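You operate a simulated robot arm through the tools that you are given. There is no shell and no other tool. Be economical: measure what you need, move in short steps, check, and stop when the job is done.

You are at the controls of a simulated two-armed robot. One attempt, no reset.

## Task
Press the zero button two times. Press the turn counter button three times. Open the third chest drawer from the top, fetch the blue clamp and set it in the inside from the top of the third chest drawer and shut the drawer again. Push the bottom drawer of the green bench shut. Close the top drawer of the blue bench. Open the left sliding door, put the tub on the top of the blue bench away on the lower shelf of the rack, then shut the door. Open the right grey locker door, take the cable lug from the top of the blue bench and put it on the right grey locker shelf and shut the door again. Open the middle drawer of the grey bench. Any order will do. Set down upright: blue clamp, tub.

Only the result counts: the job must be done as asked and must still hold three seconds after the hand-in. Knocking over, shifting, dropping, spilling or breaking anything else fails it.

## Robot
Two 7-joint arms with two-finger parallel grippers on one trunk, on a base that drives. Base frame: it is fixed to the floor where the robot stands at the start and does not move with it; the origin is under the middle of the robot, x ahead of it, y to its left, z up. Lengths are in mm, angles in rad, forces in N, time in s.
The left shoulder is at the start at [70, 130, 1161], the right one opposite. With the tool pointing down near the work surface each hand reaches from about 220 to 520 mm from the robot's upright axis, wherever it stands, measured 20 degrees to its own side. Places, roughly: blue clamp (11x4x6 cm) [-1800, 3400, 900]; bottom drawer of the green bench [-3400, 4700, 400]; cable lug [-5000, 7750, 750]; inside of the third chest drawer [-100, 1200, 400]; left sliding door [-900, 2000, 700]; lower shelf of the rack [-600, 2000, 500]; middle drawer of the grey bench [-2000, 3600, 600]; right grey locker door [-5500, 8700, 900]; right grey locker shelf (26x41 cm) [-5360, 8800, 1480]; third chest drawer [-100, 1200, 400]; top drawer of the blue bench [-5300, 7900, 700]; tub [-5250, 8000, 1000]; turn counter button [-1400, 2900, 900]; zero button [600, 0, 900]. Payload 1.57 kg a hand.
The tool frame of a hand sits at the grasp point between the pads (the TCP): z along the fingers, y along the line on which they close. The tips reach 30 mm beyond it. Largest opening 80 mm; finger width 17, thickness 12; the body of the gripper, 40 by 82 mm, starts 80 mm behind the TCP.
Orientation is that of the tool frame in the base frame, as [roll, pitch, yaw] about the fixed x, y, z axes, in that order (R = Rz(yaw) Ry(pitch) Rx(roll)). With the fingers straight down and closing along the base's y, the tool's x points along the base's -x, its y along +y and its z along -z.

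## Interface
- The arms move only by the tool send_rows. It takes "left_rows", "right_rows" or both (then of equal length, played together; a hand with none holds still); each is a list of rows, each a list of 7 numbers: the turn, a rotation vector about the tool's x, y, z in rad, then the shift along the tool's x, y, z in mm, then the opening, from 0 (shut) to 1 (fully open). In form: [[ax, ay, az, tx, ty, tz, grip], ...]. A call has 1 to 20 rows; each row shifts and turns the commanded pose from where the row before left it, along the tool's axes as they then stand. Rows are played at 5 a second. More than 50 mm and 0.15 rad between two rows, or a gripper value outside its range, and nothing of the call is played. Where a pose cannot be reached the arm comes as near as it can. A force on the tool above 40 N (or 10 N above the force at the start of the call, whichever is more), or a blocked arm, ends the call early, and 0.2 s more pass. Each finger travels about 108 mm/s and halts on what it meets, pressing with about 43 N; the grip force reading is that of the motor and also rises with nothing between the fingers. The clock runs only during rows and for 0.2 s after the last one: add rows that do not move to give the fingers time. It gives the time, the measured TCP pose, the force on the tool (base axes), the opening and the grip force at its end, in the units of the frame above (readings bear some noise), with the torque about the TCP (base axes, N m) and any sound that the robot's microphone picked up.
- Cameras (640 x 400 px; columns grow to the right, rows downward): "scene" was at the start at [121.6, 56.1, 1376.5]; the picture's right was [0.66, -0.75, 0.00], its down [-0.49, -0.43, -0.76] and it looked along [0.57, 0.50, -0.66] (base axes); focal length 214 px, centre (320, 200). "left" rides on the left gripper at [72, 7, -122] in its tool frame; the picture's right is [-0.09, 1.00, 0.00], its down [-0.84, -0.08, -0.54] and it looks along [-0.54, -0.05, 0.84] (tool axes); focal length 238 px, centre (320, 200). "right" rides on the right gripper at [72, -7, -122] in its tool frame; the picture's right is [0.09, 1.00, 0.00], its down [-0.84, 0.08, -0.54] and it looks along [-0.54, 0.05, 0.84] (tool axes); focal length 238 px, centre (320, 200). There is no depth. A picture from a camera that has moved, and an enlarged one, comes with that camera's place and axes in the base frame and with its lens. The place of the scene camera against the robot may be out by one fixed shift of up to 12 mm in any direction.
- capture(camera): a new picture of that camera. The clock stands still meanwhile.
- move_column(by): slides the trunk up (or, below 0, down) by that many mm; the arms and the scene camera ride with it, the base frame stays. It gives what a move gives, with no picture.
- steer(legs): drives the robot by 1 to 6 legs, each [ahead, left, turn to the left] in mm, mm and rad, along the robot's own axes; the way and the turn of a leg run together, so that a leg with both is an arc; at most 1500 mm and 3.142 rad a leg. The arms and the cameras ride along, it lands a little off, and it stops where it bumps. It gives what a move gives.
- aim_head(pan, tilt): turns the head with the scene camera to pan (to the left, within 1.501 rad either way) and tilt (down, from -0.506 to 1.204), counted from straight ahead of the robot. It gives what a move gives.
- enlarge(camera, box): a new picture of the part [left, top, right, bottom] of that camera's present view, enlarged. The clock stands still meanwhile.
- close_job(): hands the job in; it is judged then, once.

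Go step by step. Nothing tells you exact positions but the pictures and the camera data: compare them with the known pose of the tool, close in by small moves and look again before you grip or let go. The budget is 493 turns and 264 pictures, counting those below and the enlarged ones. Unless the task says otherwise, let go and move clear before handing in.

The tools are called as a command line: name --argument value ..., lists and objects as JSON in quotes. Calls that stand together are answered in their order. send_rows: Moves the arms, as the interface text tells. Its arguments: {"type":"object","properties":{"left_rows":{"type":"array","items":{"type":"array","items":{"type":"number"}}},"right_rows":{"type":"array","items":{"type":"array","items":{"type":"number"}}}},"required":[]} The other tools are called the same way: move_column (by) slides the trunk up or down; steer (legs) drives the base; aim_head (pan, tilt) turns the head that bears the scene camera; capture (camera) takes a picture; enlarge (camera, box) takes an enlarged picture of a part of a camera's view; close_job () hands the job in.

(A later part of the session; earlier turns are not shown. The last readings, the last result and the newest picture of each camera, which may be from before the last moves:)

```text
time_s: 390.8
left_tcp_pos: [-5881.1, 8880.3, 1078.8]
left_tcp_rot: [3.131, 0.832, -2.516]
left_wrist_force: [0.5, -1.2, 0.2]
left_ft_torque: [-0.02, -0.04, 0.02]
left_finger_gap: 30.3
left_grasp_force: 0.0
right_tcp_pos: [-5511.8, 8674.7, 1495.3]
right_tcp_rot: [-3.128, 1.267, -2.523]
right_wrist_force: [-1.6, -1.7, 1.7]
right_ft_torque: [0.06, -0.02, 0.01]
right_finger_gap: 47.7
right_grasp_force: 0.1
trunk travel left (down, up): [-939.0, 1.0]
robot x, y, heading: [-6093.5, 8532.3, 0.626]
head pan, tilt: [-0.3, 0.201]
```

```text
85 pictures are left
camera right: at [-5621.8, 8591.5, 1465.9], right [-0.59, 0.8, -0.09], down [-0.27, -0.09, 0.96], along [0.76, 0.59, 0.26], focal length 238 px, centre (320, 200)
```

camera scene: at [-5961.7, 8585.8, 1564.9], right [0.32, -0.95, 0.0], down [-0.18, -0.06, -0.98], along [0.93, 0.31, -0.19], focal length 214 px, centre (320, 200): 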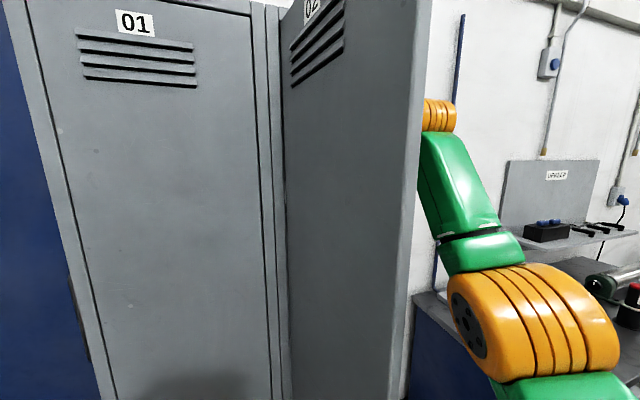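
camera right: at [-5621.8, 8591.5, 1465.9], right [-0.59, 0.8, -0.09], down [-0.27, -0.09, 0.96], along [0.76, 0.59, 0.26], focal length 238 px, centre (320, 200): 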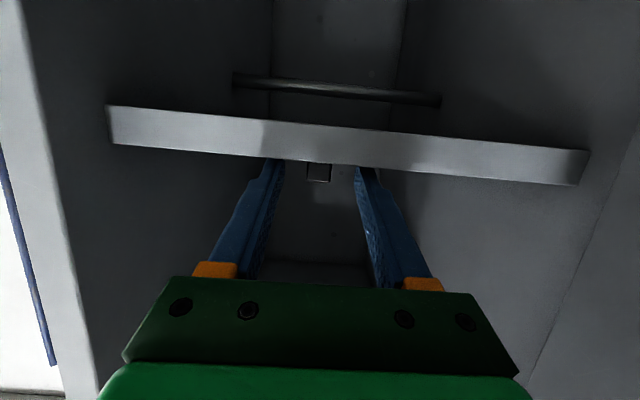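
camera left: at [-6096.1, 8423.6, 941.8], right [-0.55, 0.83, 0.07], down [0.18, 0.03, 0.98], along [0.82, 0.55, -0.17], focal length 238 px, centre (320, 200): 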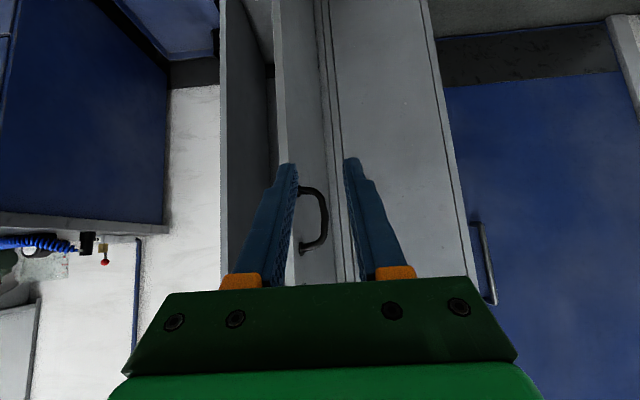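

The lug lies flat on the shelf. I rise 15 mm and back out.

send_rows --right_rows '[[0, 0, 0, -9, 0, -3, 0.6], [0, 0, 0, -9, 0, -3, 0.6], [0, 0, 0, 0, 0, 0, 0.6]]'

steer --legs '[[-150, 0, 0]]'

capture --camera "right"

steer --legs '[[-230, 0, 0]]'

aim_head --pan 0.0 --tilt 0.2

capture --camera "scene"

```text
time_s: 391.6
left_tcp_pos: [-5880.8, 8880.1, 1078.3]
left_tcp_rot: [3.133, 0.831, -2.515]
left_wrist_force: [-0.9, -0.2, 0.4]
left_ft_torque: [-0.02, -0.04, -0.03]
left_finger_gap: 30.5
left_grasp_force: 0.0
right_tcp_pos: [-5510.6, 8673.9, 1516.3]
right_tcp_rot: [-3.128, 1.266, -2.525]
right_wrist_force: [-0.7, 0.4, -1.0]
right_ft_torque: [0.02, 0.0, 0.01]
right_finger_gap: 47.8
right_grasp_force: 0.2
trunk travel left (down, up): [-939.0, 1.0]
robot x, y, heading: [-6093.2, 8533.1, 0.626]
head pan, tilt: [-0.3, 0.201]
```

```text
time_s: 393.0
left_tcp_pos: [-5998.8, 8794.1, 1076.5]
left_tcp_rot: [3.132, 0.826, -2.515]
left_wrist_force: [-1.0, 0.3, -0.8]
left_ft_torque: [-0.02, 0.01, 0.01]
left_finger_gap: 30.4
left_grasp_force: 0.1
right_tcp_pos: [-5628.4, 8589.5, 1514.7]
right_tcp_rot: [-3.129, 1.264, -2.525]
right_wrist_force: [0.4, 0.2, -0.6]
right_ft_torque: [0.03, 0.02, 0.0]
right_finger_gap: 48.1
right_grasp_force: 0.0
trunk travel left (down, up): [-939.0, 1.0]
robot x, y, heading: [-6218.8, 8442.3, 0.626]
head pan, tilt: [-0.3, 0.201]
```

```text
84 pictures are left
camera right: at [-5739.1, 8505.8, 1483.7], right [-0.59, 0.8, -0.09], down [-0.26, -0.08, 0.96], along [0.76, 0.59, 0.26], focal length 238 px, centre (320, 200)
```

right: 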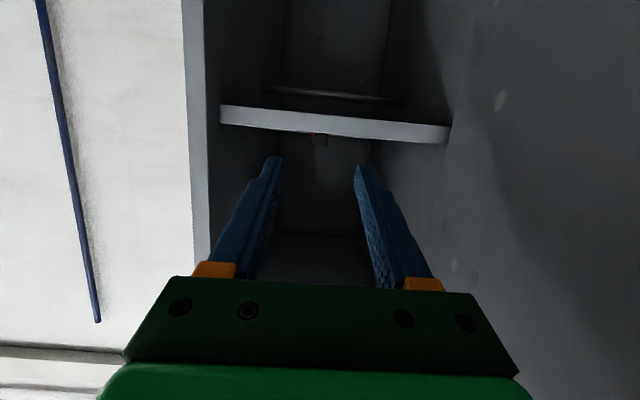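

```text
time_s: 394.8
left_tcp_pos: [-6188.3, 8658.4, 1076.9]
left_tcp_rot: [3.132, 0.827, -2.508]
left_wrist_force: [-0.1, -0.1, -0.5]
left_ft_torque: [0.0, 0.01, -0.04]
left_finger_gap: 30.5
left_grasp_force: 0.1
right_tcp_pos: [-5817.0, 8455.1, 1514.0]
right_tcp_rot: [-3.129, 1.262, -2.521]
right_wrist_force: [0.1, 0.7, -0.1]
right_ft_torque: [0.01, 0.02, 0.02]
right_finger_gap: 47.8
right_grasp_force: 0.1
trunk travel left (down, up): [-939.0, 1.0]
robot x, y, heading: [-6399.2, 8307.4, 0.631]
head pan, tilt: [-0.3, 0.201]
```

```text
time_s: 395.6
left_tcp_pos: [-6193.3, 8656.0, 1077.6]
left_tcp_rot: [3.133, 0.831, -2.508]
left_wrist_force: [0.3, -0.2, 0.0]
left_ft_torque: [0.0, -0.01, 0.01]
left_finger_gap: 30.5
left_grasp_force: 0.0
right_tcp_pos: [-5821.0, 8451.0, 1516.0]
right_tcp_rot: [-3.128, 1.267, -2.521]
right_wrist_force: [-0.1, 0.2, 0.0]
right_ft_torque: [-0.01, 0.02, 0.02]
right_finger_gap: 47.9
right_grasp_force: 0.0
trunk travel left (down, up): [-939.0, 1.0]
robot x, y, heading: [-6401.9, 8303.4, 0.638]
head pan, tilt: [0.0, 0.201]
```

```text
83 pictures are left
camera scene: at [-6279.0, 8390.8, 1564.1], right [0.59, -0.81, 0.0], down [-0.16, -0.12, -0.98], along [0.79, 0.58, -0.2], focal length 214 px, centre (320, 200)
```

scene: 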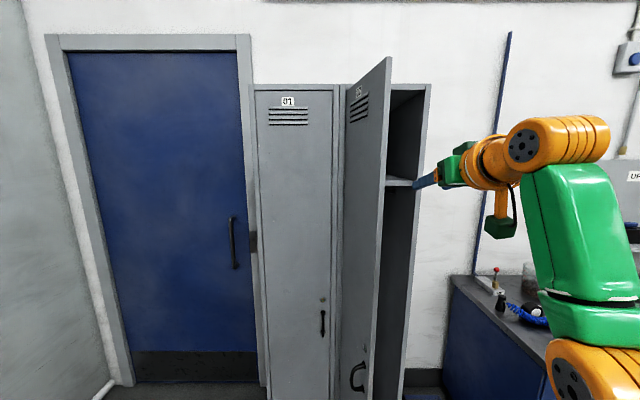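

Now I close the locker: retract the right hand, shut the left fingers, and bring the left hand beside the open door leaf.

send_rows --left_rows '[[0, 0, 0, 0, 0, 0, 0], [0, 0, 0, 0, 0, 0, 0], [0, 0, 0, 0, 0, 0, 0], [0, 0, 0, 0, 0, 0, 0], [0, 0, 0, 0, 0, 0, 0], [0, 0, 0, 0, 0, 0, 0], [0, 0, 0, 0, 0, 0, 0]]' --right_rows '[[0, 0, 0, 38, 0, -20, 0.6], [0, 0, 0, 38, 0, -20, 0.6], [0, 0, 0, 38, 0, -20, 0.6], [0, 0, 0, 38, 0, -20, 0.6], [0, 0, 0, 38, 0, -20, 0.6], [0, 0, 0, 38, 0, -20, 0.6], [0, 0, 0, 0, 0, 0, 0.6]]'

steer --legs '[[0, -215, -0.01], [270, 0, 0]]'

capture --camera "left"

aim_head --pan 0.3 --tilt 0.5

capture --camera "scene"

```text
time_s: 397.2
left_tcp_pos: [-6192.8, 8656.2, 1078.6]
left_tcp_rot: [3.135, 0.827, -2.507]
left_wrist_force: [-0.4, -0.3, 0.0]
left_ft_torque: [-0.02, 0.0, 0.0]
left_finger_gap: 0.1
left_grasp_force: 21.2
right_tcp_pos: [-5949.1, 8357.9, 1352.5]
right_tcp_rot: [-3.128, 1.266, -2.52]
right_wrist_force: [-1.2, -0.4, 1.1]
right_ft_torque: [0.01, 0.0, 0.01]
right_finger_gap: 48.0
right_grasp_force: 0.1
right hand out of reach, approached as far as the arm can: row 6
trunk travel left (down, up): [-939.0, 1.0]
robot x, y, heading: [-6400.5, 8303.8, 0.635]
head pan, tilt: [0.0, 0.201]
```

```text
time_s: 400.3
left_tcp_pos: [-5851.0, 8640.0, 1079.5]
left_tcp_rot: [3.134, 0.832, -2.515]
left_wrist_force: [-0.3, 0.1, 0.0]
left_ft_torque: [0.0, 0.01, -0.02]
left_finger_gap: 0.1
left_grasp_force: 22.0
right_tcp_pos: [-5611.5, 8337.9, 1354.5]
right_tcp_rot: [-3.13, 1.269, -2.53]
right_wrist_force: [-0.4, 0.2, 0.4]
right_ft_torque: [-0.01, -0.02, 0.01]
right_finger_gap: 48.0
right_grasp_force: 0.0
trunk travel left (down, up): [-939.0, 1.0]
robot x, y, heading: [-6056.4, 8293.3, 0.628]
head pan, tilt: [0.0, 0.201]
```

```text
82 pictures are left
camera left: at [-5967.3, 8562.6, 1109.0], right [-0.54, 0.84, 0.07], down [0.18, 0.03, 0.98], along [0.82, 0.54, -0.17], focal length 238 px, centre (320, 200)
```

left: 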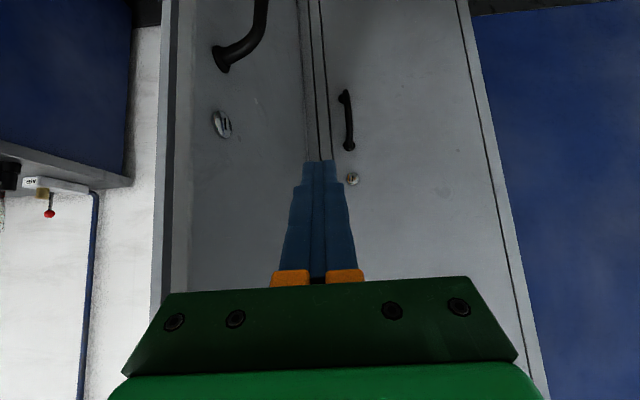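

```text
time_s: 401.1
left_tcp_pos: [-5849.6, 8641.3, 1077.9]
left_tcp_rot: [3.132, 0.829, -2.518]
left_wrist_force: [-0.1, 0.8, -1.4]
left_ft_torque: [0.03, -0.02, 0.01]
left_finger_gap: 0.1
left_grasp_force: 21.6
right_tcp_pos: [-5609.0, 8340.0, 1352.5]
right_tcp_rot: [-3.129, 1.266, -2.529]
right_wrist_force: [0.2, 0.0, -0.1]
right_ft_torque: [-0.01, -0.01, 0.01]
right_finger_gap: 48.0
right_grasp_force: 0.0
trunk travel left (down, up): [-939.0, 1.0]
robot x, y, heading: [-6058.4, 8292.0, 0.625]
head pan, tilt: [0.3, 0.499]
```

```text
81 pictures are left
camera scene: at [-5958.3, 8395.0, 1536.5], right [0.8, -0.6, 0.0], down [-0.29, -0.38, -0.88], along [0.53, 0.7, -0.48], focal length 214 px, centre (320, 200)
```

scene: 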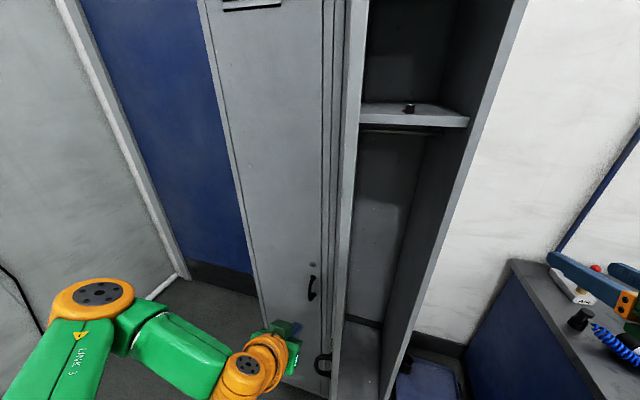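

The lug is visible on the shelf. I push the leaf shut along its arc, in small legs.

steer --legs '[[30, -40, 0], [4, -39, 0], [17, -57, 0]]'

capture --camera "scene"

```text
time_s: 403.1
left_tcp_pos: [-5735.0, 8565.8, 1077.7]
left_tcp_rot: [-3.14, 0.832, -2.508]
left_wrist_force: [-1.1, 0.1, 0.7]
left_ft_torque: [-0.04, -0.03, -0.02]
left_finger_gap: 0.0
left_grasp_force: 21.6
right_tcp_pos: [-5495.1, 8265.8, 1355.2]
right_tcp_rot: [-3.105, 1.268, -2.504]
right_wrist_force: [-0.5, 0.3, -0.5]
right_ft_torque: [-0.03, -0.01, -0.09]
right_finger_gap: 48.2
right_grasp_force: 0.1
trunk travel left (down, up): [-939.0, 1.0]
robot x, y, heading: [-5940.7, 8213.4, 0.624]
head pan, tilt: [0.3, 0.499]
```

```text
80 pictures are left
camera scene: at [-5846.4, 8321.8, 1536.5], right [0.8, -0.6, 0.01], down [-0.28, -0.39, -0.88], along [0.53, 0.7, -0.48], focal length 214 px, centre (320, 200)
```

scene: 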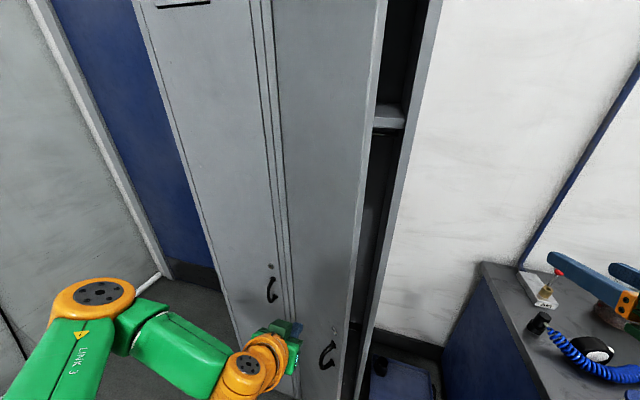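

The leaf is closing. I continue the arc.

steer --legs '[[31, -52, 0], [44, -42, 0]]'

capture --camera "scene"

```text
time_s: 404.6
left_tcp_pos: [-5622.7, 8529.2, 1080.3]
left_tcp_rot: [-3.141, 0.838, -2.511]
left_wrist_force: [-0.4, -0.2, 0.1]
left_ft_torque: [-0.01, -0.07, -0.07]
left_finger_gap: 0.0
left_grasp_force: 21.1
right_tcp_pos: [-5387.1, 8228.1, 1356.2]
right_tcp_rot: [-3.104, 1.275, -2.507]
right_wrist_force: [-1.2, -0.6, 1.0]
right_ft_torque: [0.01, -0.01, -0.08]
right_finger_gap: 48.1
right_grasp_force: 0.1
trunk travel left (down, up): [-939.0, 1.0]
robot x, y, heading: [-5828.6, 8185.3, 0.62]
head pan, tilt: [0.3, 0.499]
```

```text
79 pictures are left
camera scene: at [-5737.9, 8284.8, 1537.1], right [0.8, -0.6, 0.01], down [-0.28, -0.38, -0.88], along [0.53, 0.7, -0.47], focal length 214 px, centre (320, 200)
```

scene: 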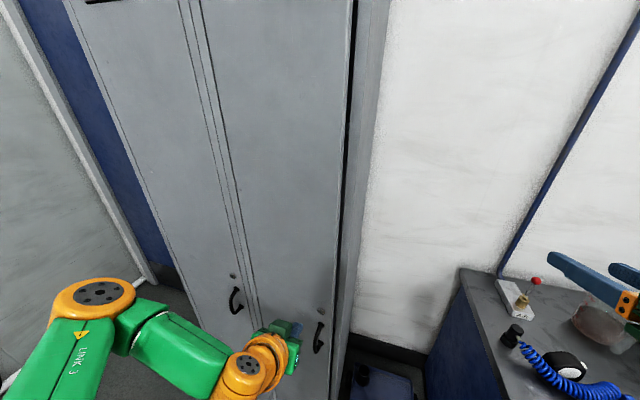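

steer --legs '[[53, -29, 0], [30, -8, 0]]'

capture --camera "scene"

```text
time_s: 406.0
left_tcp_pos: [-5528.1, 8543.8, 1079.1]
left_tcp_rot: [3.133, 0.834, -2.52]
left_wrist_force: [-0.5, -0.3, 0.4]
left_ft_torque: [0.0, -0.02, -0.03]
left_finger_gap: 0.1
left_grasp_force: 21.5
right_tcp_pos: [-5289.8, 8241.4, 1354.7]
right_tcp_rot: [-3.126, 1.271, -2.528]
right_wrist_force: [-0.7, 0.5, 0.1]
right_ft_torque: [0.01, 0.01, -0.01]
right_finger_gap: 48.0
right_grasp_force: 0.1
trunk travel left (down, up): [-939.0, 1.0]
robot x, y, heading: [-5736.4, 8196.7, 0.621]
head pan, tilt: [0.3, 0.499]
```

```text
78 pictures are left
camera scene: at [-5640.3, 8297.1, 1537.0], right [0.8, -0.61, 0.0], down [-0.29, -0.38, -0.88], along [0.53, 0.7, -0.48], focal length 214 px, centre (320, 200)
```

scene: 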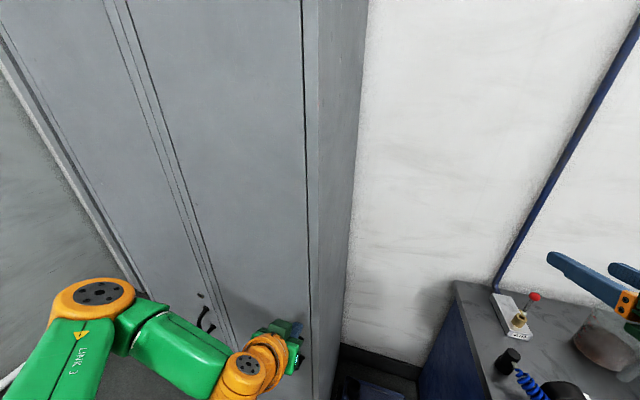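

Nearly shut. I press forward gently until it stops.

steer --legs '[[20, 0, 0]]'

steer --legs '[[15, 0, 0]]'

capture --camera "left"

```text
time_s: 406.8
left_tcp_pos: [-5508.5, 8557.9, 1079.7]
left_tcp_rot: [3.132, 0.831, -2.521]
left_wrist_force: [-0.7, 0.7, -0.4]
left_ft_torque: [-0.01, 0.01, 0.01]
left_finger_gap: 0.0
left_grasp_force: 21.2
right_tcp_pos: [-5269.1, 8253.6, 1353.0]
right_tcp_rot: [-3.128, 1.266, -2.531]
right_wrist_force: [0.7, 0.3, -0.6]
right_ft_torque: [-0.03, 0.0, 0.01]
right_finger_gap: 48.1
right_grasp_force: 0.1
trunk travel left (down, up): [-939.0, 1.0]
robot x, y, heading: [-5716.3, 8209.5, 0.625]
head pan, tilt: [0.3, 0.499]
```

```text
time_s: 407.6
left_tcp_pos: [-5507.2, 8559.1, 1082.2]
left_tcp_rot: [3.132, 0.835, -2.521]
left_wrist_force: [-27.0, -20.7, -13.7]
left_ft_torque: [-0.57, 0.68, -0.02]
left_finger_gap: 0.0
left_grasp_force: 21.2
right_tcp_pos: [-5269.5, 8254.8, 1357.3]
right_tcp_rot: [-3.127, 1.281, -2.531]
right_wrist_force: [-0.4, 1.0, -0.4]
right_ft_torque: [0.01, 0.03, 0.02]
right_finger_gap: 47.9
right_grasp_force: 0.0
trunk travel left (down, up): [-939.0, 1.0]
robot x, y, heading: [-5714.3, 8217.2, 0.616]
head pan, tilt: [0.3, 0.499]
```

```text
77 pictures are left
camera left: at [-5623.0, 8481.7, 1110.7], right [-0.53, 0.84, 0.07], down [0.18, 0.03, 0.98], along [0.83, 0.54, -0.16], focal length 238 px, centre (320, 200)
```

left: 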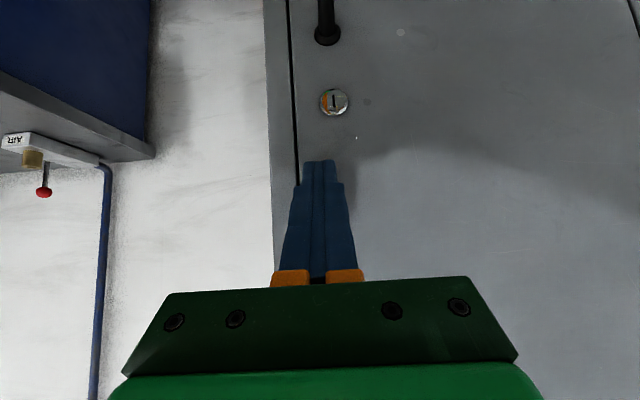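

The locker is shut (34 N against its stop). Now the tub: I back off, slide right to the blue bench and look.

steer --legs '[[-330, 0, 0.008], [0, -640, 0]]'

send_rows --left_rows '[[0, 0, 0, 0, 0, 0, 1], [0, 0, 0, 0, 0, 0, 1], [0, 0, 0, 0, 0, 0, 1], [0, 0, 0, 0, 0, 0, 1]]'

aim_head --pan 0.0 --tilt 0.6

capture --camera "scene"

capture --camera "left"

```text
time_s: 412.9
left_tcp_pos: [-5397.0, 7859.1, 1077.4]
left_tcp_rot: [3.136, 0.824, -2.522]
left_wrist_force: [-0.6, 0.4, -0.3]
left_ft_torque: [0.0, 0.02, 0.03]
left_finger_gap: 0.2
left_grasp_force: 21.3
right_tcp_pos: [-5156.7, 7557.0, 1353.3]
right_tcp_rot: [-3.123, 1.266, -2.527]
right_wrist_force: [0.9, -0.4, 0.9]
right_ft_torque: [0.05, 0.01, 0.04]
right_finger_gap: 48.0
right_grasp_force: 0.0
trunk travel left (down, up): [-939.0, 1.0]
robot x, y, heading: [-5609.9, 7509.1, 0.618]
head pan, tilt: [0.3, 0.499]
```

```text
time_s: 413.9
left_tcp_pos: [-5395.8, 7857.1, 1076.8]
left_tcp_rot: [3.132, 0.824, -2.523]
left_wrist_force: [0.1, 0.0, -0.3]
left_ft_torque: [-0.01, 0.0, 0.03]
left_finger_gap: 80.3
left_grasp_force: 0.1
right_tcp_pos: [-5156.1, 7555.2, 1352.8]
right_tcp_rot: [-3.129, 1.266, -2.533]
right_wrist_force: [-0.1, -0.2, -0.3]
right_ft_torque: [0.01, 0.02, 0.02]
right_finger_gap: 48.0
right_grasp_force: 0.1
trunk travel left (down, up): [-939.0, 1.0]
robot x, y, heading: [-5610.1, 7512.9, 0.625]
head pan, tilt: [0.3, 0.499]
```

```text
time_s: 414.7
left_tcp_pos: [-5395.7, 7855.8, 1077.3]
left_tcp_rot: [3.134, 0.823, -2.524]
left_wrist_force: [-0.9, -0.2, 0.2]
left_ft_torque: [0.01, -0.03, 0.01]
left_finger_gap: 80.2
left_grasp_force: 0.2
right_tcp_pos: [-5155.7, 7555.2, 1352.2]
right_tcp_rot: [-3.13, 1.267, -2.534]
right_wrist_force: [0.9, -0.1, -0.2]
right_ft_torque: [-0.03, 0.02, 0.02]
right_finger_gap: 47.8
right_grasp_force: 0.0
trunk travel left (down, up): [-939.0, 1.0]
robot x, y, heading: [-5611.7, 7510.3, 0.614]
head pan, tilt: [0.0, 0.6]
```

```text
76 pictures are left
camera scene: at [-5488.9, 7591.1, 1527.4], right [0.58, -0.81, 0.0], down [-0.46, -0.33, -0.83], along [0.67, 0.48, -0.56], focal length 214 px, centre (320, 200)
```

scene: 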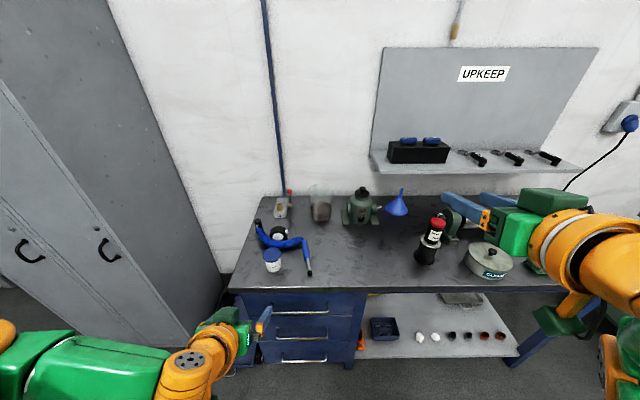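

```text
75 pictures are left
camera left: at [-5511.9, 7780.8, 1108.0], right [-0.53, 0.84, 0.07], down [0.19, 0.03, 0.98], along [0.83, 0.54, -0.17], focal length 238 px, centre (320, 200)
```

left: 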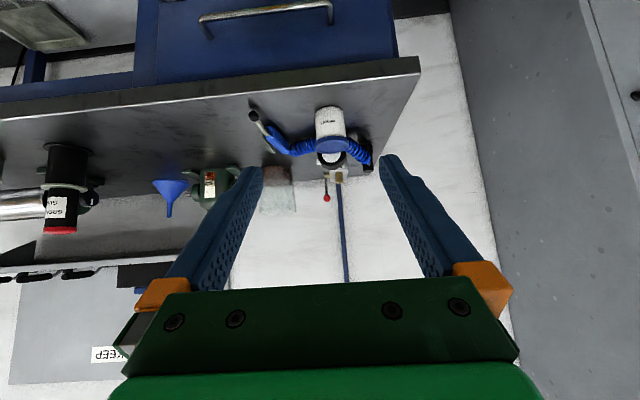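

Tub centre about (-5164, 8042), body about 57 mm wide. I drive forward 290 and 15 left so the open fingers hover over it, then check.

steer --legs '[[285, 15, 0.01]]'

capture --camera "left"

capture --camera "scene"

```text
time_s: 416.7
left_tcp_pos: [-5176.6, 8033.4, 1077.1]
left_tcp_rot: [3.134, 0.828, -2.52]
left_wrist_force: [-0.2, -0.3, -0.1]
left_ft_torque: [0.01, 0.02, 0.02]
left_finger_gap: 80.2
left_grasp_force: 0.0
right_tcp_pos: [-4937.4, 7732.3, 1353.5]
right_tcp_rot: [-3.131, 1.27, -2.532]
right_wrist_force: [0.1, 0.1, 0.9]
right_ft_torque: [0.0, 0.02, 0.03]
right_finger_gap: 48.1
right_grasp_force: 0.0
trunk travel left (down, up): [-939.0, 1.0]
robot x, y, heading: [-5389.6, 7688.8, 0.62]
head pan, tilt: [0.0, 0.6]
```

```text
74 pictures are left
camera left: at [-5293.0, 7956.9, 1108.6], right [-0.54, 0.84, 0.07], down [0.19, 0.03, 0.98], along [0.82, 0.54, -0.17], focal length 238 px, centre (320, 200)
```

left: 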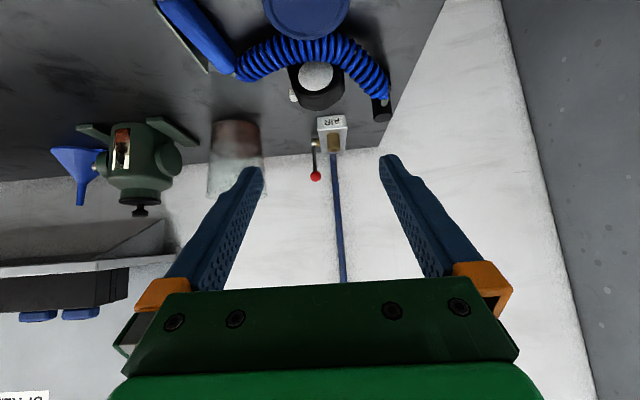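

```text
73 pictures are left
camera scene: at [-5270.0, 7766.5, 1527.7], right [0.58, -0.81, 0.0], down [-0.46, -0.33, -0.83], along [0.67, 0.48, -0.56], focal length 214 px, centre (320, 200)
```

scene: 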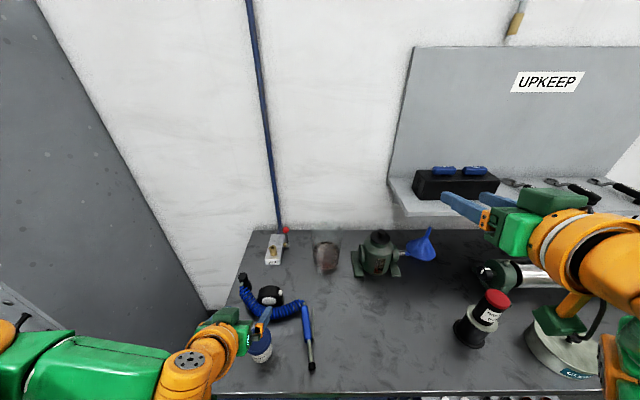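

The lid (≈67 mm) is centred laterally, about 12 mm ahead. I adjust and lower the trunk 95 mm, then re-check.

send_rows --left_rows '[[0, 0, 0, -8.5, 0, 9, 1], [0, 0, 0, 0, 0, 0, 1]]'

move_column --by -85

capture --camera "left"

enlarge --camera "scene" --box '[170, 230, 340, 370]'

```text
time_s: 417.3
left_tcp_pos: [-5166.3, 8041.1, 1076.9]
left_tcp_rot: [3.133, 0.827, -2.518]
left_wrist_force: [0.5, 0.3, 0.8]
left_ft_torque: [0.02, 0.01, -0.01]
left_finger_gap: 79.9
left_grasp_force: 0.0
right_tcp_pos: [-4934.7, 7733.6, 1353.1]
right_tcp_rot: [-3.129, 1.267, -2.531]
right_wrist_force: [-0.5, -0.4, 0.6]
right_ft_torque: [0.0, 0.0, 0.0]
right_finger_gap: 48.0
right_grasp_force: 0.1
trunk travel left (down, up): [-939.0, 1.0]
robot x, y, heading: [-5387.2, 7688.0, 0.623]
head pan, tilt: [0.0, 0.6]
```

```text
time_s: 418.5
left_tcp_pos: [-5164.8, 8041.4, 991.3]
left_tcp_rot: [3.135, 0.824, -2.519]
left_wrist_force: [0.3, -0.9, 0.2]
left_ft_torque: [0.0, -0.03, 0.0]
left_finger_gap: 80.4
left_grasp_force: 0.0
right_tcp_pos: [-4934.8, 7734.4, 1268.6]
right_tcp_rot: [-3.129, 1.267, -2.529]
right_wrist_force: [0.0, 0.3, 0.6]
right_ft_torque: [-0.02, 0.01, 0.02]
right_finger_gap: 48.0
right_grasp_force: 0.0
trunk travel left (down, up): [-854.0, 86.0]
robot x, y, heading: [-5386.2, 7686.0, 0.618]
head pan, tilt: [0.0, 0.6]
```

```text
72 pictures are left
camera left: at [-5281.4, 7965.3, 1022.9], right [-0.54, 0.84, 0.07], down [0.19, 0.03, 0.98], along [0.82, 0.54, -0.17], focal length 238 px, centre (320, 200)
```

left: 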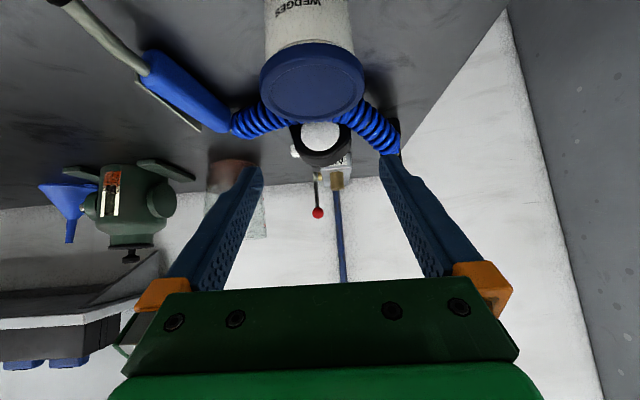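

```text
2.86 times, centred on (255, 300) of scene
camera zoom: at [-5267.1, 7768.8, 1442.3], right [0.58, -0.81, 0.0], down [-0.46, -0.33, -0.83], along [0.67, 0.48, -0.56], focal length 613 px, centre (506, -86)
```

zoom: 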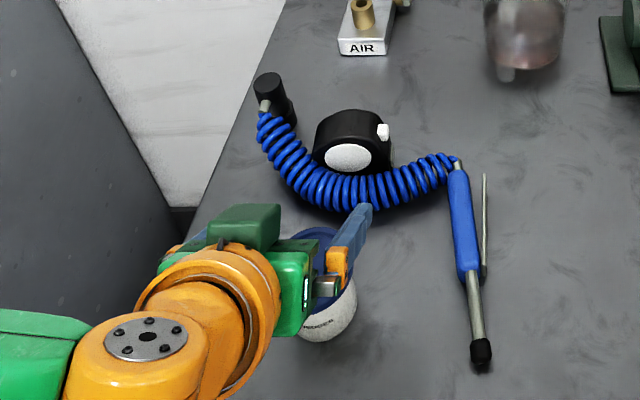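

Centred over the lid. I lower 50 mm more and check.

move_column --by -50

capture --camera "left"

```text
time_s: 419.4
left_tcp_pos: [-5165.4, 8041.4, 942.4]
left_tcp_rot: [3.132, 0.826, -2.518]
left_wrist_force: [-0.6, -0.1, 1.0]
left_ft_torque: [0.04, 0.01, -0.04]
left_finger_gap: 80.1
left_grasp_force: 0.0
right_tcp_pos: [-4934.2, 7734.0, 1218.1]
right_tcp_rot: [-3.13, 1.266, -2.529]
right_wrist_force: [-0.6, 0.6, -0.1]
right_ft_torque: [0.02, -0.03, -0.04]
right_finger_gap: 48.2
right_grasp_force: 0.1
trunk travel left (down, up): [-804.0, 136.0]
robot x, y, heading: [-5387.4, 7684.9, 0.623]
head pan, tilt: [0.0, 0.6]
```

```text
70 pictures are left
camera left: at [-5281.4, 7965.3, 972.8], right [-0.54, 0.84, 0.07], down [0.19, 0.03, 0.98], along [0.82, 0.54, -0.17], focal length 238 px, centre (320, 200)
```

left: 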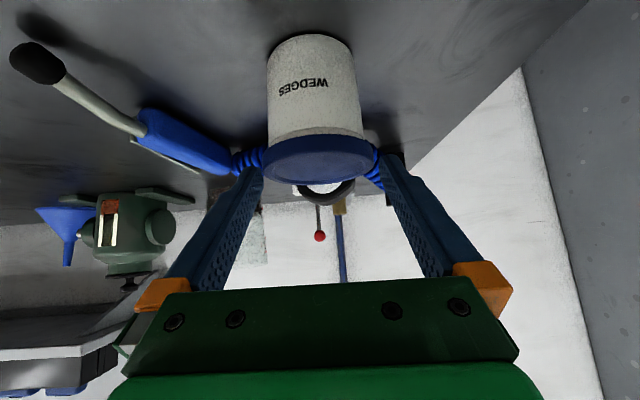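

Lid is centred between the fingers. I lower the last 45 mm.

move_column --by -25

move_column --by -22

capture --camera "left"

```text
time_s: 420.1
left_tcp_pos: [-5164.7, 8042.7, 916.1]
left_tcp_rot: [3.132, 0.825, -2.519]
left_wrist_force: [-0.2, -0.2, 0.8]
left_ft_torque: [-0.03, -0.01, -0.01]
left_finger_gap: 80.0
left_grasp_force: 0.0
right_tcp_pos: [-4933.9, 7734.1, 1192.0]
right_tcp_rot: [-3.13, 1.267, -2.531]
right_wrist_force: [0.1, 0.3, 0.4]
right_ft_torque: [0.01, -0.01, -0.01]
right_finger_gap: 48.1
right_grasp_force: 0.0
trunk travel left (down, up): [-779.0, 161.0]
robot x, y, heading: [-5391.0, 7685.2, 0.622]
head pan, tilt: [0.0, 0.6]
```

```text
time_s: 420.8
left_tcp_pos: [-5166.3, 8042.7, 895.7]
left_tcp_rot: [3.133, 0.824, -2.519]
left_wrist_force: [0.0, -0.4, 0.6]
left_ft_torque: [0.03, 0.01, -0.01]
left_finger_gap: 79.9
left_grasp_force: 0.0
right_tcp_pos: [-4934.0, 7734.4, 1171.1]
right_tcp_rot: [-3.13, 1.268, -2.528]
right_wrist_force: [-0.8, 0.8, -0.1]
right_ft_torque: [-0.01, 0.0, -0.01]
right_finger_gap: 47.9
right_grasp_force: 0.0
trunk travel left (down, up): [-757.0, 183.0]
robot x, y, heading: [-5386.1, 7687.4, 0.622]
head pan, tilt: [0.0, 0.6]
```

```text
69 pictures are left
camera left: at [-5281.4, 7965.3, 925.8], right [-0.54, 0.84, 0.07], down [0.19, 0.03, 0.98], along [0.82, 0.54, -0.17], focal length 238 px, centre (320, 200)
```

left: 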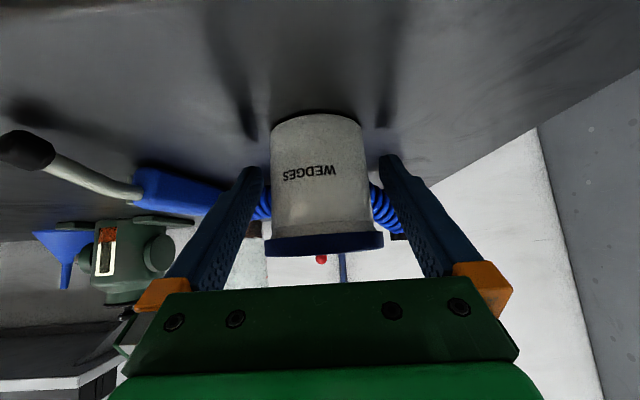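

The fingers straddle the body. I close.

send_rows --left_rows '[[0, 0, 0, 0, 0, 0, 0.8], [0, 0, 0, 0, 0, 0, 0.6], [0, 0, 0, 0, 0, 0, 0.4], [0, 0, 0, 0, 0, 0, 0.3], [0, 0, 0, 0, 0, 0, 0.3]]'

capture --camera "left"

```text
time_s: 422.0
left_tcp_pos: [-5165.2, 8041.4, 895.5]
left_tcp_rot: [3.131, 0.824, -2.518]
left_wrist_force: [-0.3, 0.0, -0.8]
left_ft_torque: [0.01, -0.07, -0.01]
left_finger_gap: 56.0
left_grasp_force: 43.2
right_tcp_pos: [-4934.4, 7734.3, 1170.9]
right_tcp_rot: [-3.129, 1.267, -2.53]
right_wrist_force: [-0.8, -0.3, 0.2]
right_ft_torque: [0.01, -0.03, -0.04]
right_finger_gap: 48.1
right_grasp_force: 0.1
trunk travel left (down, up): [-757.0, 183.0]
robot x, y, heading: [-5388.5, 7685.5, 0.623]
head pan, tilt: [0.0, 0.6]
heard: snap
```

```text
68 pictures are left
camera left: at [-5281.3, 7965.4, 925.8], right [-0.54, 0.84, 0.07], down [0.19, 0.03, 0.98], along [0.82, 0.54, -0.18], focal length 238 px, centre (320, 200)
```

left: 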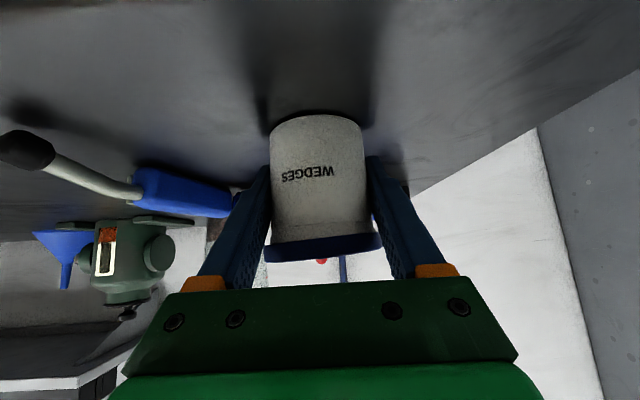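

I heard a snap; I inspect the tub before lifting.

enlarge --camera "scene" --box '[190, 180, 330, 290]'

enlarge --camera "left" --box '[220, 90, 420, 290]'

```text
3.64 times, centred on (260, 235) of scene
camera zoom: at [-5266.9, 7768.8, 1345.3], right [0.58, -0.81, 0.0], down [-0.46, -0.33, -0.82], along [0.67, 0.48, -0.57], focal length 780 px, centre (538, 73)
```

zoom: 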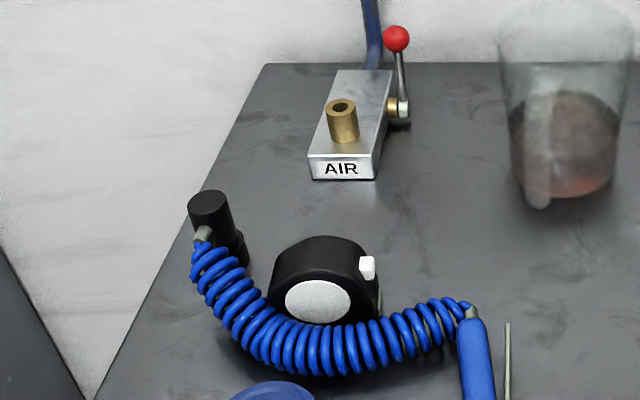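

```text
2.00 times, centred on (320, 190) of left
camera zoom: at [-5281.3, 7965.4, 925.8], right [-0.54, 0.84, 0.07], down [0.19, 0.03, 0.98], along [0.82, 0.54, -0.18], focal length 477 px, centre (320, 220)
```

zoom: 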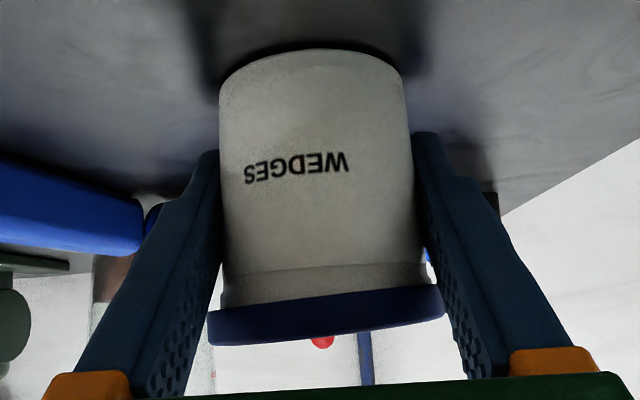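

The lid may have lifted slightly. I look from the scene camera.

enlarge --camera "scene" --box '[200, 250, 320, 340]'

```text
4.44 times, centred on (260, 295) of scene
camera zoom: at [-5266.9, 7768.8, 1345.3], right [0.58, -0.81, 0.0], down [-0.46, -0.33, -0.82], along [0.67, 0.48, -0.57], focal length 953 px, centre (587, -222)
```

zoom: 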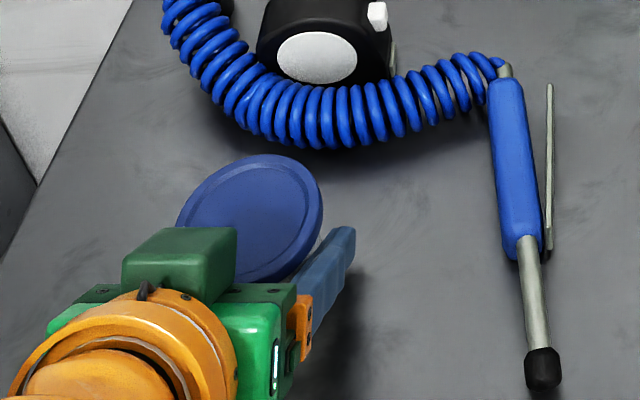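

The lid was pushed up a few mm by the finger edges. I open again, to reseat it and grip lower.

send_rows --left_rows '[[0, 0, 0, 0, 0, 0, 0.8], [0, 0, 0, 0, 0, 0, 1], [0, 0, 0, 0, 0, 0, 1]]'

enlarge --camera "left" --box '[220, 90, 420, 290]'

```text
time_s: 422.8
left_tcp_pos: [-5165.0, 8042.2, 895.1]
left_tcp_rot: [3.134, 0.822, -2.518]
left_wrist_force: [-0.4, 1.0, -0.3]
left_ft_torque: [0.02, 0.01, 0.03]
left_finger_gap: 80.0
left_grasp_force: 0.1
right_tcp_pos: [-4933.8, 7734.3, 1170.6]
right_tcp_rot: [-3.129, 1.267, -2.529]
right_wrist_force: [-0.3, 0.4, -0.5]
right_ft_torque: [-0.01, 0.02, -0.01]
right_finger_gap: 48.1
right_grasp_force: 0.0
trunk travel left (down, up): [-757.0, 183.0]
robot x, y, heading: [-5386.1, 7687.0, 0.622]
head pan, tilt: [0.0, 0.6]
```

```text
2.00 times, centred on (320, 190) of left
camera zoom: at [-5281.3, 7965.4, 925.8], right [-0.54, 0.84, 0.07], down [0.19, 0.03, 0.98], along [0.82, 0.54, -0.17], focal length 477 px, centre (320, 220)
```

zoom: 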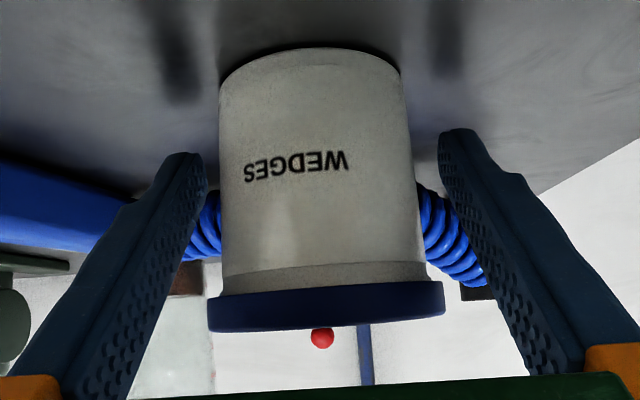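

The lid has settled back. I press it down to reseat it: rise, close, and push with the tips on its centre.

move_column --by 85

send_rows --left_rows '[[0, 0, 0, 16.5, 0, -17.6, 0.5], [0, 0, 0, 0, 0, 0, 0], [0, 0, 0, 0, 0, 0, 0], [0, 0, 0, 0, 0, 0, 0]]'

capture --camera "left"

enlarge --camera "scene" --box '[190, 270, 340, 390]'

```text
time_s: 424.0
left_tcp_pos: [-5165.3, 8042.2, 979.7]
left_tcp_rot: [3.132, 0.823, -2.519]
left_wrist_force: [-0.1, 0.1, -0.3]
left_ft_torque: [0.01, -0.02, 0.02]
left_finger_gap: 80.0
left_grasp_force: 0.0
right_tcp_pos: [-4934.9, 7734.6, 1255.7]
right_tcp_rot: [-3.129, 1.268, -2.529]
right_wrist_force: [0.0, -0.2, 0.0]
right_ft_torque: [0.01, -0.06, 0.01]
right_finger_gap: 47.8
right_grasp_force: 0.0
trunk travel left (down, up): [-842.0, 98.0]
robot x, y, heading: [-5383.9, 7688.2, 0.623]
head pan, tilt: [0.0, 0.6]
```

```text
time_s: 425.0
left_tcp_pos: [-5175.3, 8035.3, 980.4]
left_tcp_rot: [3.133, 0.823, -2.519]
left_wrist_force: [-0.8, 0.0, -0.1]
left_ft_torque: [-0.01, 0.0, -0.01]
left_finger_gap: 0.0
left_grasp_force: 21.0
left hand out of reach, approached as far as the arm can: row 1
right_tcp_pos: [-4934.7, 7734.9, 1255.7]
right_tcp_rot: [-3.13, 1.268, -2.528]
right_wrist_force: [0.3, -0.1, 0.1]
right_ft_torque: [0.04, -0.02, 0.0]
right_finger_gap: 47.9
right_grasp_force: 0.1
trunk travel left (down, up): [-842.0, 98.0]
robot x, y, heading: [-5383.6, 7688.7, 0.624]
head pan, tilt: [0.0, 0.6]
```

```text
63 pictures are left
camera left: at [-5291.0, 7958.3, 1011.0], right [-0.54, 0.84, 0.07], down [0.19, 0.03, 0.98], along [0.82, 0.54, -0.18], focal length 238 px, centre (320, 200)
```

left: 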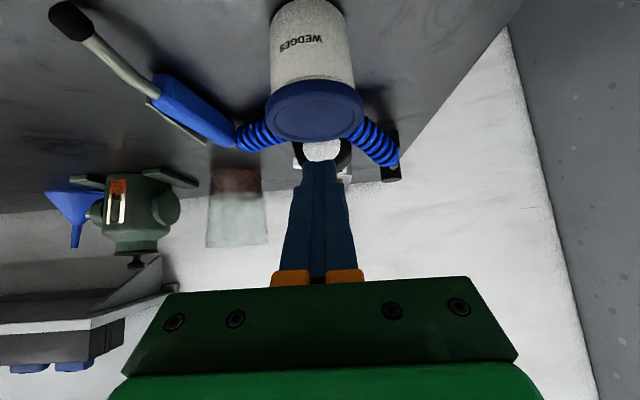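

```text
3.33 times, centred on (265, 330) of scene
camera zoom: at [-5267.2, 7768.7, 1430.4], right [0.58, -0.81, 0.0], down [-0.46, -0.33, -0.83], along [0.67, 0.48, -0.56], focal length 715 px, centre (503, -233)
```

zoom: 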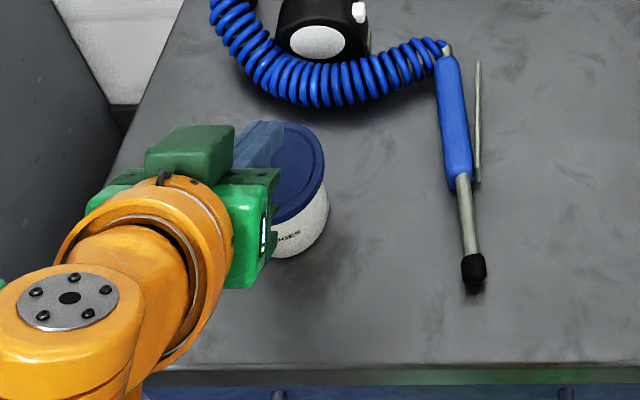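

The lid sits level. I shift back 12 mm and press down in small steps.

steer --legs '[[-12, 0, 0]]'

send_rows --left_rows '[[0, 0, 0, 11, 0, 10.2, 0], [0, 0, 0, 4.4, 0, 4.1, 0], [0, 0, 0, 2.2, 0, 2, 0], [0, 0, 0, 2.2, 0, 2, 0], [0, 0, 0, 2.2, 0, 2, 0], [0, 0, 0, 2.2, 0, 2, 0]]'

```text
time_s: 425.8
left_tcp_pos: [-5183.2, 8027.9, 979.2]
left_tcp_rot: [3.13, 0.823, -2.517]
left_wrist_force: [-0.1, 0.6, 0.0]
left_ft_torque: [-0.05, 0.04, 0.01]
left_finger_gap: 0.1
left_grasp_force: 21.4
right_tcp_pos: [-4941.3, 7728.8, 1254.1]
right_tcp_rot: [-3.131, 1.264, -2.528]
right_wrist_force: [-0.5, 0.3, -0.8]
right_ft_torque: [-0.02, 0.02, 0.0]
right_finger_gap: 47.9
right_grasp_force: 0.1
trunk travel left (down, up): [-842.0, 98.0]
robot x, y, heading: [-5395.2, 7680.8, 0.62]
head pan, tilt: [0.0, 0.6]
```

```text
time_s: 427.2
left_tcp_pos: [-5181.0, 8025.7, 966.9]
left_tcp_rot: [3.127, 0.817, -2.518]
left_wrist_force: [-0.1, -0.3, -0.9]
left_ft_torque: [0.01, 0.02, 0.0]
left_finger_gap: 0.0
left_grasp_force: 20.7
left hand out of reach, approached as far as the arm can: row 1, 2, 4, 6
right_tcp_pos: [-4942.8, 7728.2, 1255.1]
right_tcp_rot: [-3.132, 1.265, -2.532]
right_wrist_force: [0.3, 0.4, -0.7]
right_ft_torque: [0.01, 0.0, 0.02]
right_finger_gap: 48.0
right_grasp_force: 0.1
trunk travel left (down, up): [-842.0, 98.0]
robot x, y, heading: [-5398.2, 7681.9, 0.625]
head pan, tilt: [0.0, 0.6]
```

The arm is at a limit here, so I press with the trunk in small steps.

move_column --by -10

move_column --by -5

capture --camera "left"

```text
time_s: 427.7
left_tcp_pos: [-5181.4, 8026.7, 957.1]
left_tcp_rot: [3.127, 0.819, -2.519]
left_wrist_force: [0.8, -0.3, 0.0]
left_ft_torque: [-0.03, -0.01, 0.02]
left_finger_gap: 0.2
left_grasp_force: 21.3
right_tcp_pos: [-4942.9, 7726.9, 1246.5]
right_tcp_rot: [-3.13, 1.268, -2.531]
right_wrist_force: [0.3, -0.4, -0.8]
right_ft_torque: [0.0, 0.0, 0.0]
right_finger_gap: 48.1
right_grasp_force: 0.2
trunk travel left (down, up): [-832.0, 108.0]
robot x, y, heading: [-5397.0, 7679.0, 0.625]
head pan, tilt: [0.0, 0.6]
heard: snap
```

```text
time_s: 428.3
left_tcp_pos: [-5180.5, 8025.1, 955.4]
left_tcp_rot: [3.127, 0.829, -2.518]
left_wrist_force: [0.7, 4.8, 26.3]
left_ft_torque: [0.36, -0.34, 0.05]
left_finger_gap: 0.0
left_grasp_force: 21.7
right_tcp_pos: [-4945.6, 7725.0, 1242.8]
right_tcp_rot: [-3.131, 1.269, -2.532]
right_wrist_force: [0.5, 0.3, -0.4]
right_ft_torque: [-0.01, 0.04, 0.0]
right_finger_gap: 48.1
right_grasp_force: 0.0
trunk travel left (down, up): [-827.0, 113.0]
robot x, y, heading: [-5395.6, 7682.2, 0.619]
head pan, tilt: [0.0, 0.6]
```

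```text
61 pictures are left
camera left: at [-5297.0, 7948.2, 986.1], right [-0.54, 0.84, 0.08], down [0.19, 0.03, 0.98], along [0.82, 0.54, -0.17], focal length 238 px, centre (320, 200)
```

left: 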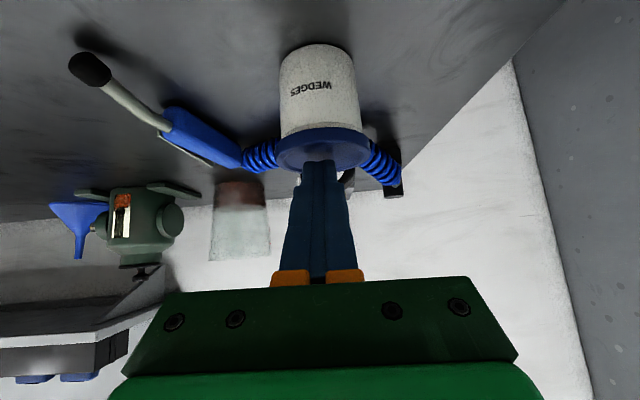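

The lid snapped back on. Now I raise, back off 200 mm and level the left hand so it can grip lower, clear of the lid.

move_column --by 40

steer --legs '[[-220, 0, 0.003]]'

send_rows --left_rows '[[0, -0.15, 0, 0, 0, 0, 1], [0, -0.15, 0, 0, 0, 10, 1], [0, -0.13, 0, 0, 0, 20, 1], [0, 0, 0, 0, 0, 20, 1], [0, 0, 0, 0, 0, 0, 1]]'

capture --camera "left"

```text
time_s: 429.1
left_tcp_pos: [-5181.5, 8025.4, 993.6]
left_tcp_rot: [3.128, 0.818, -2.52]
left_wrist_force: [0.1, -0.3, -0.5]
left_ft_torque: [-0.02, 0.01, 0.04]
left_finger_gap: 0.0
left_grasp_force: 21.7
right_tcp_pos: [-4944.5, 7726.8, 1282.3]
right_tcp_rot: [-3.129, 1.267, -2.53]
right_wrist_force: [-0.1, 0.2, 0.0]
right_ft_torque: [0.02, 0.03, -0.02]
right_finger_gap: 47.8
right_grasp_force: 0.1
trunk travel left (down, up): [-867.0, 73.0]
robot x, y, heading: [-5395.0, 7683.1, 0.62]
head pan, tilt: [0.0, 0.6]
```

```text
time_s: 430.8
left_tcp_pos: [-5352.6, 7902.3, 991.8]
left_tcp_rot: [3.128, 0.818, -2.52]
left_wrist_force: [0.7, 0.5, 0.7]
left_ft_torque: [0.0, 0.02, 0.04]
left_finger_gap: 0.1
left_grasp_force: 21.3
right_tcp_pos: [-5115.2, 7602.9, 1280.4]
right_tcp_rot: [-3.13, 1.263, -2.532]
right_wrist_force: [-0.5, -0.9, 0.0]
right_ft_torque: [0.02, -0.01, 0.0]
right_finger_gap: 47.9
right_grasp_force: 0.1
trunk travel left (down, up): [-867.0, 73.0]
robot x, y, heading: [-5571.0, 7553.6, 0.623]
head pan, tilt: [0.0, 0.6]
```

```text
time_s: 432.0
left_tcp_pos: [-5272.2, 7863.2, 1019.8]
left_tcp_rot: [3.111, 1.249, -2.537]
left_wrist_force: [0.2, -0.3, 0.3]
left_ft_torque: [0.01, 0.02, -0.01]
left_finger_gap: 79.9
left_grasp_force: 0.0
left hand out of reach, approached as far as the arm can: row 1, 2, 3, 4
right_tcp_pos: [-5118.1, 7601.0, 1280.7]
right_tcp_rot: [-3.13, 1.266, -2.532]
right_wrist_force: [0.0, 0.3, -0.2]
right_ft_torque: [0.01, -0.02, 0.03]
right_finger_gap: 48.2
right_grasp_force: 0.1
trunk travel left (down, up): [-867.0, 73.0]
robot x, y, heading: [-5572.4, 7554.1, 0.618]
head pan, tilt: [0.0, 0.6]
```

```text
60 pictures are left
camera left: at [-5388.5, 7785.8, 991.7], right [-0.57, 0.82, 0.1], down [-0.15, -0.22, 0.96], along [0.81, 0.53, 0.24], focal length 238 px, centre (320, 200)
```

left: 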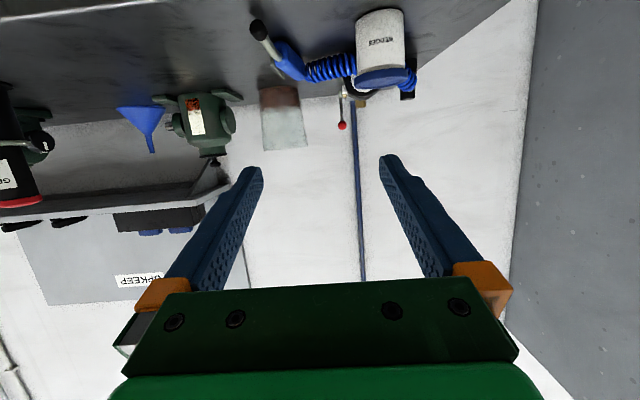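

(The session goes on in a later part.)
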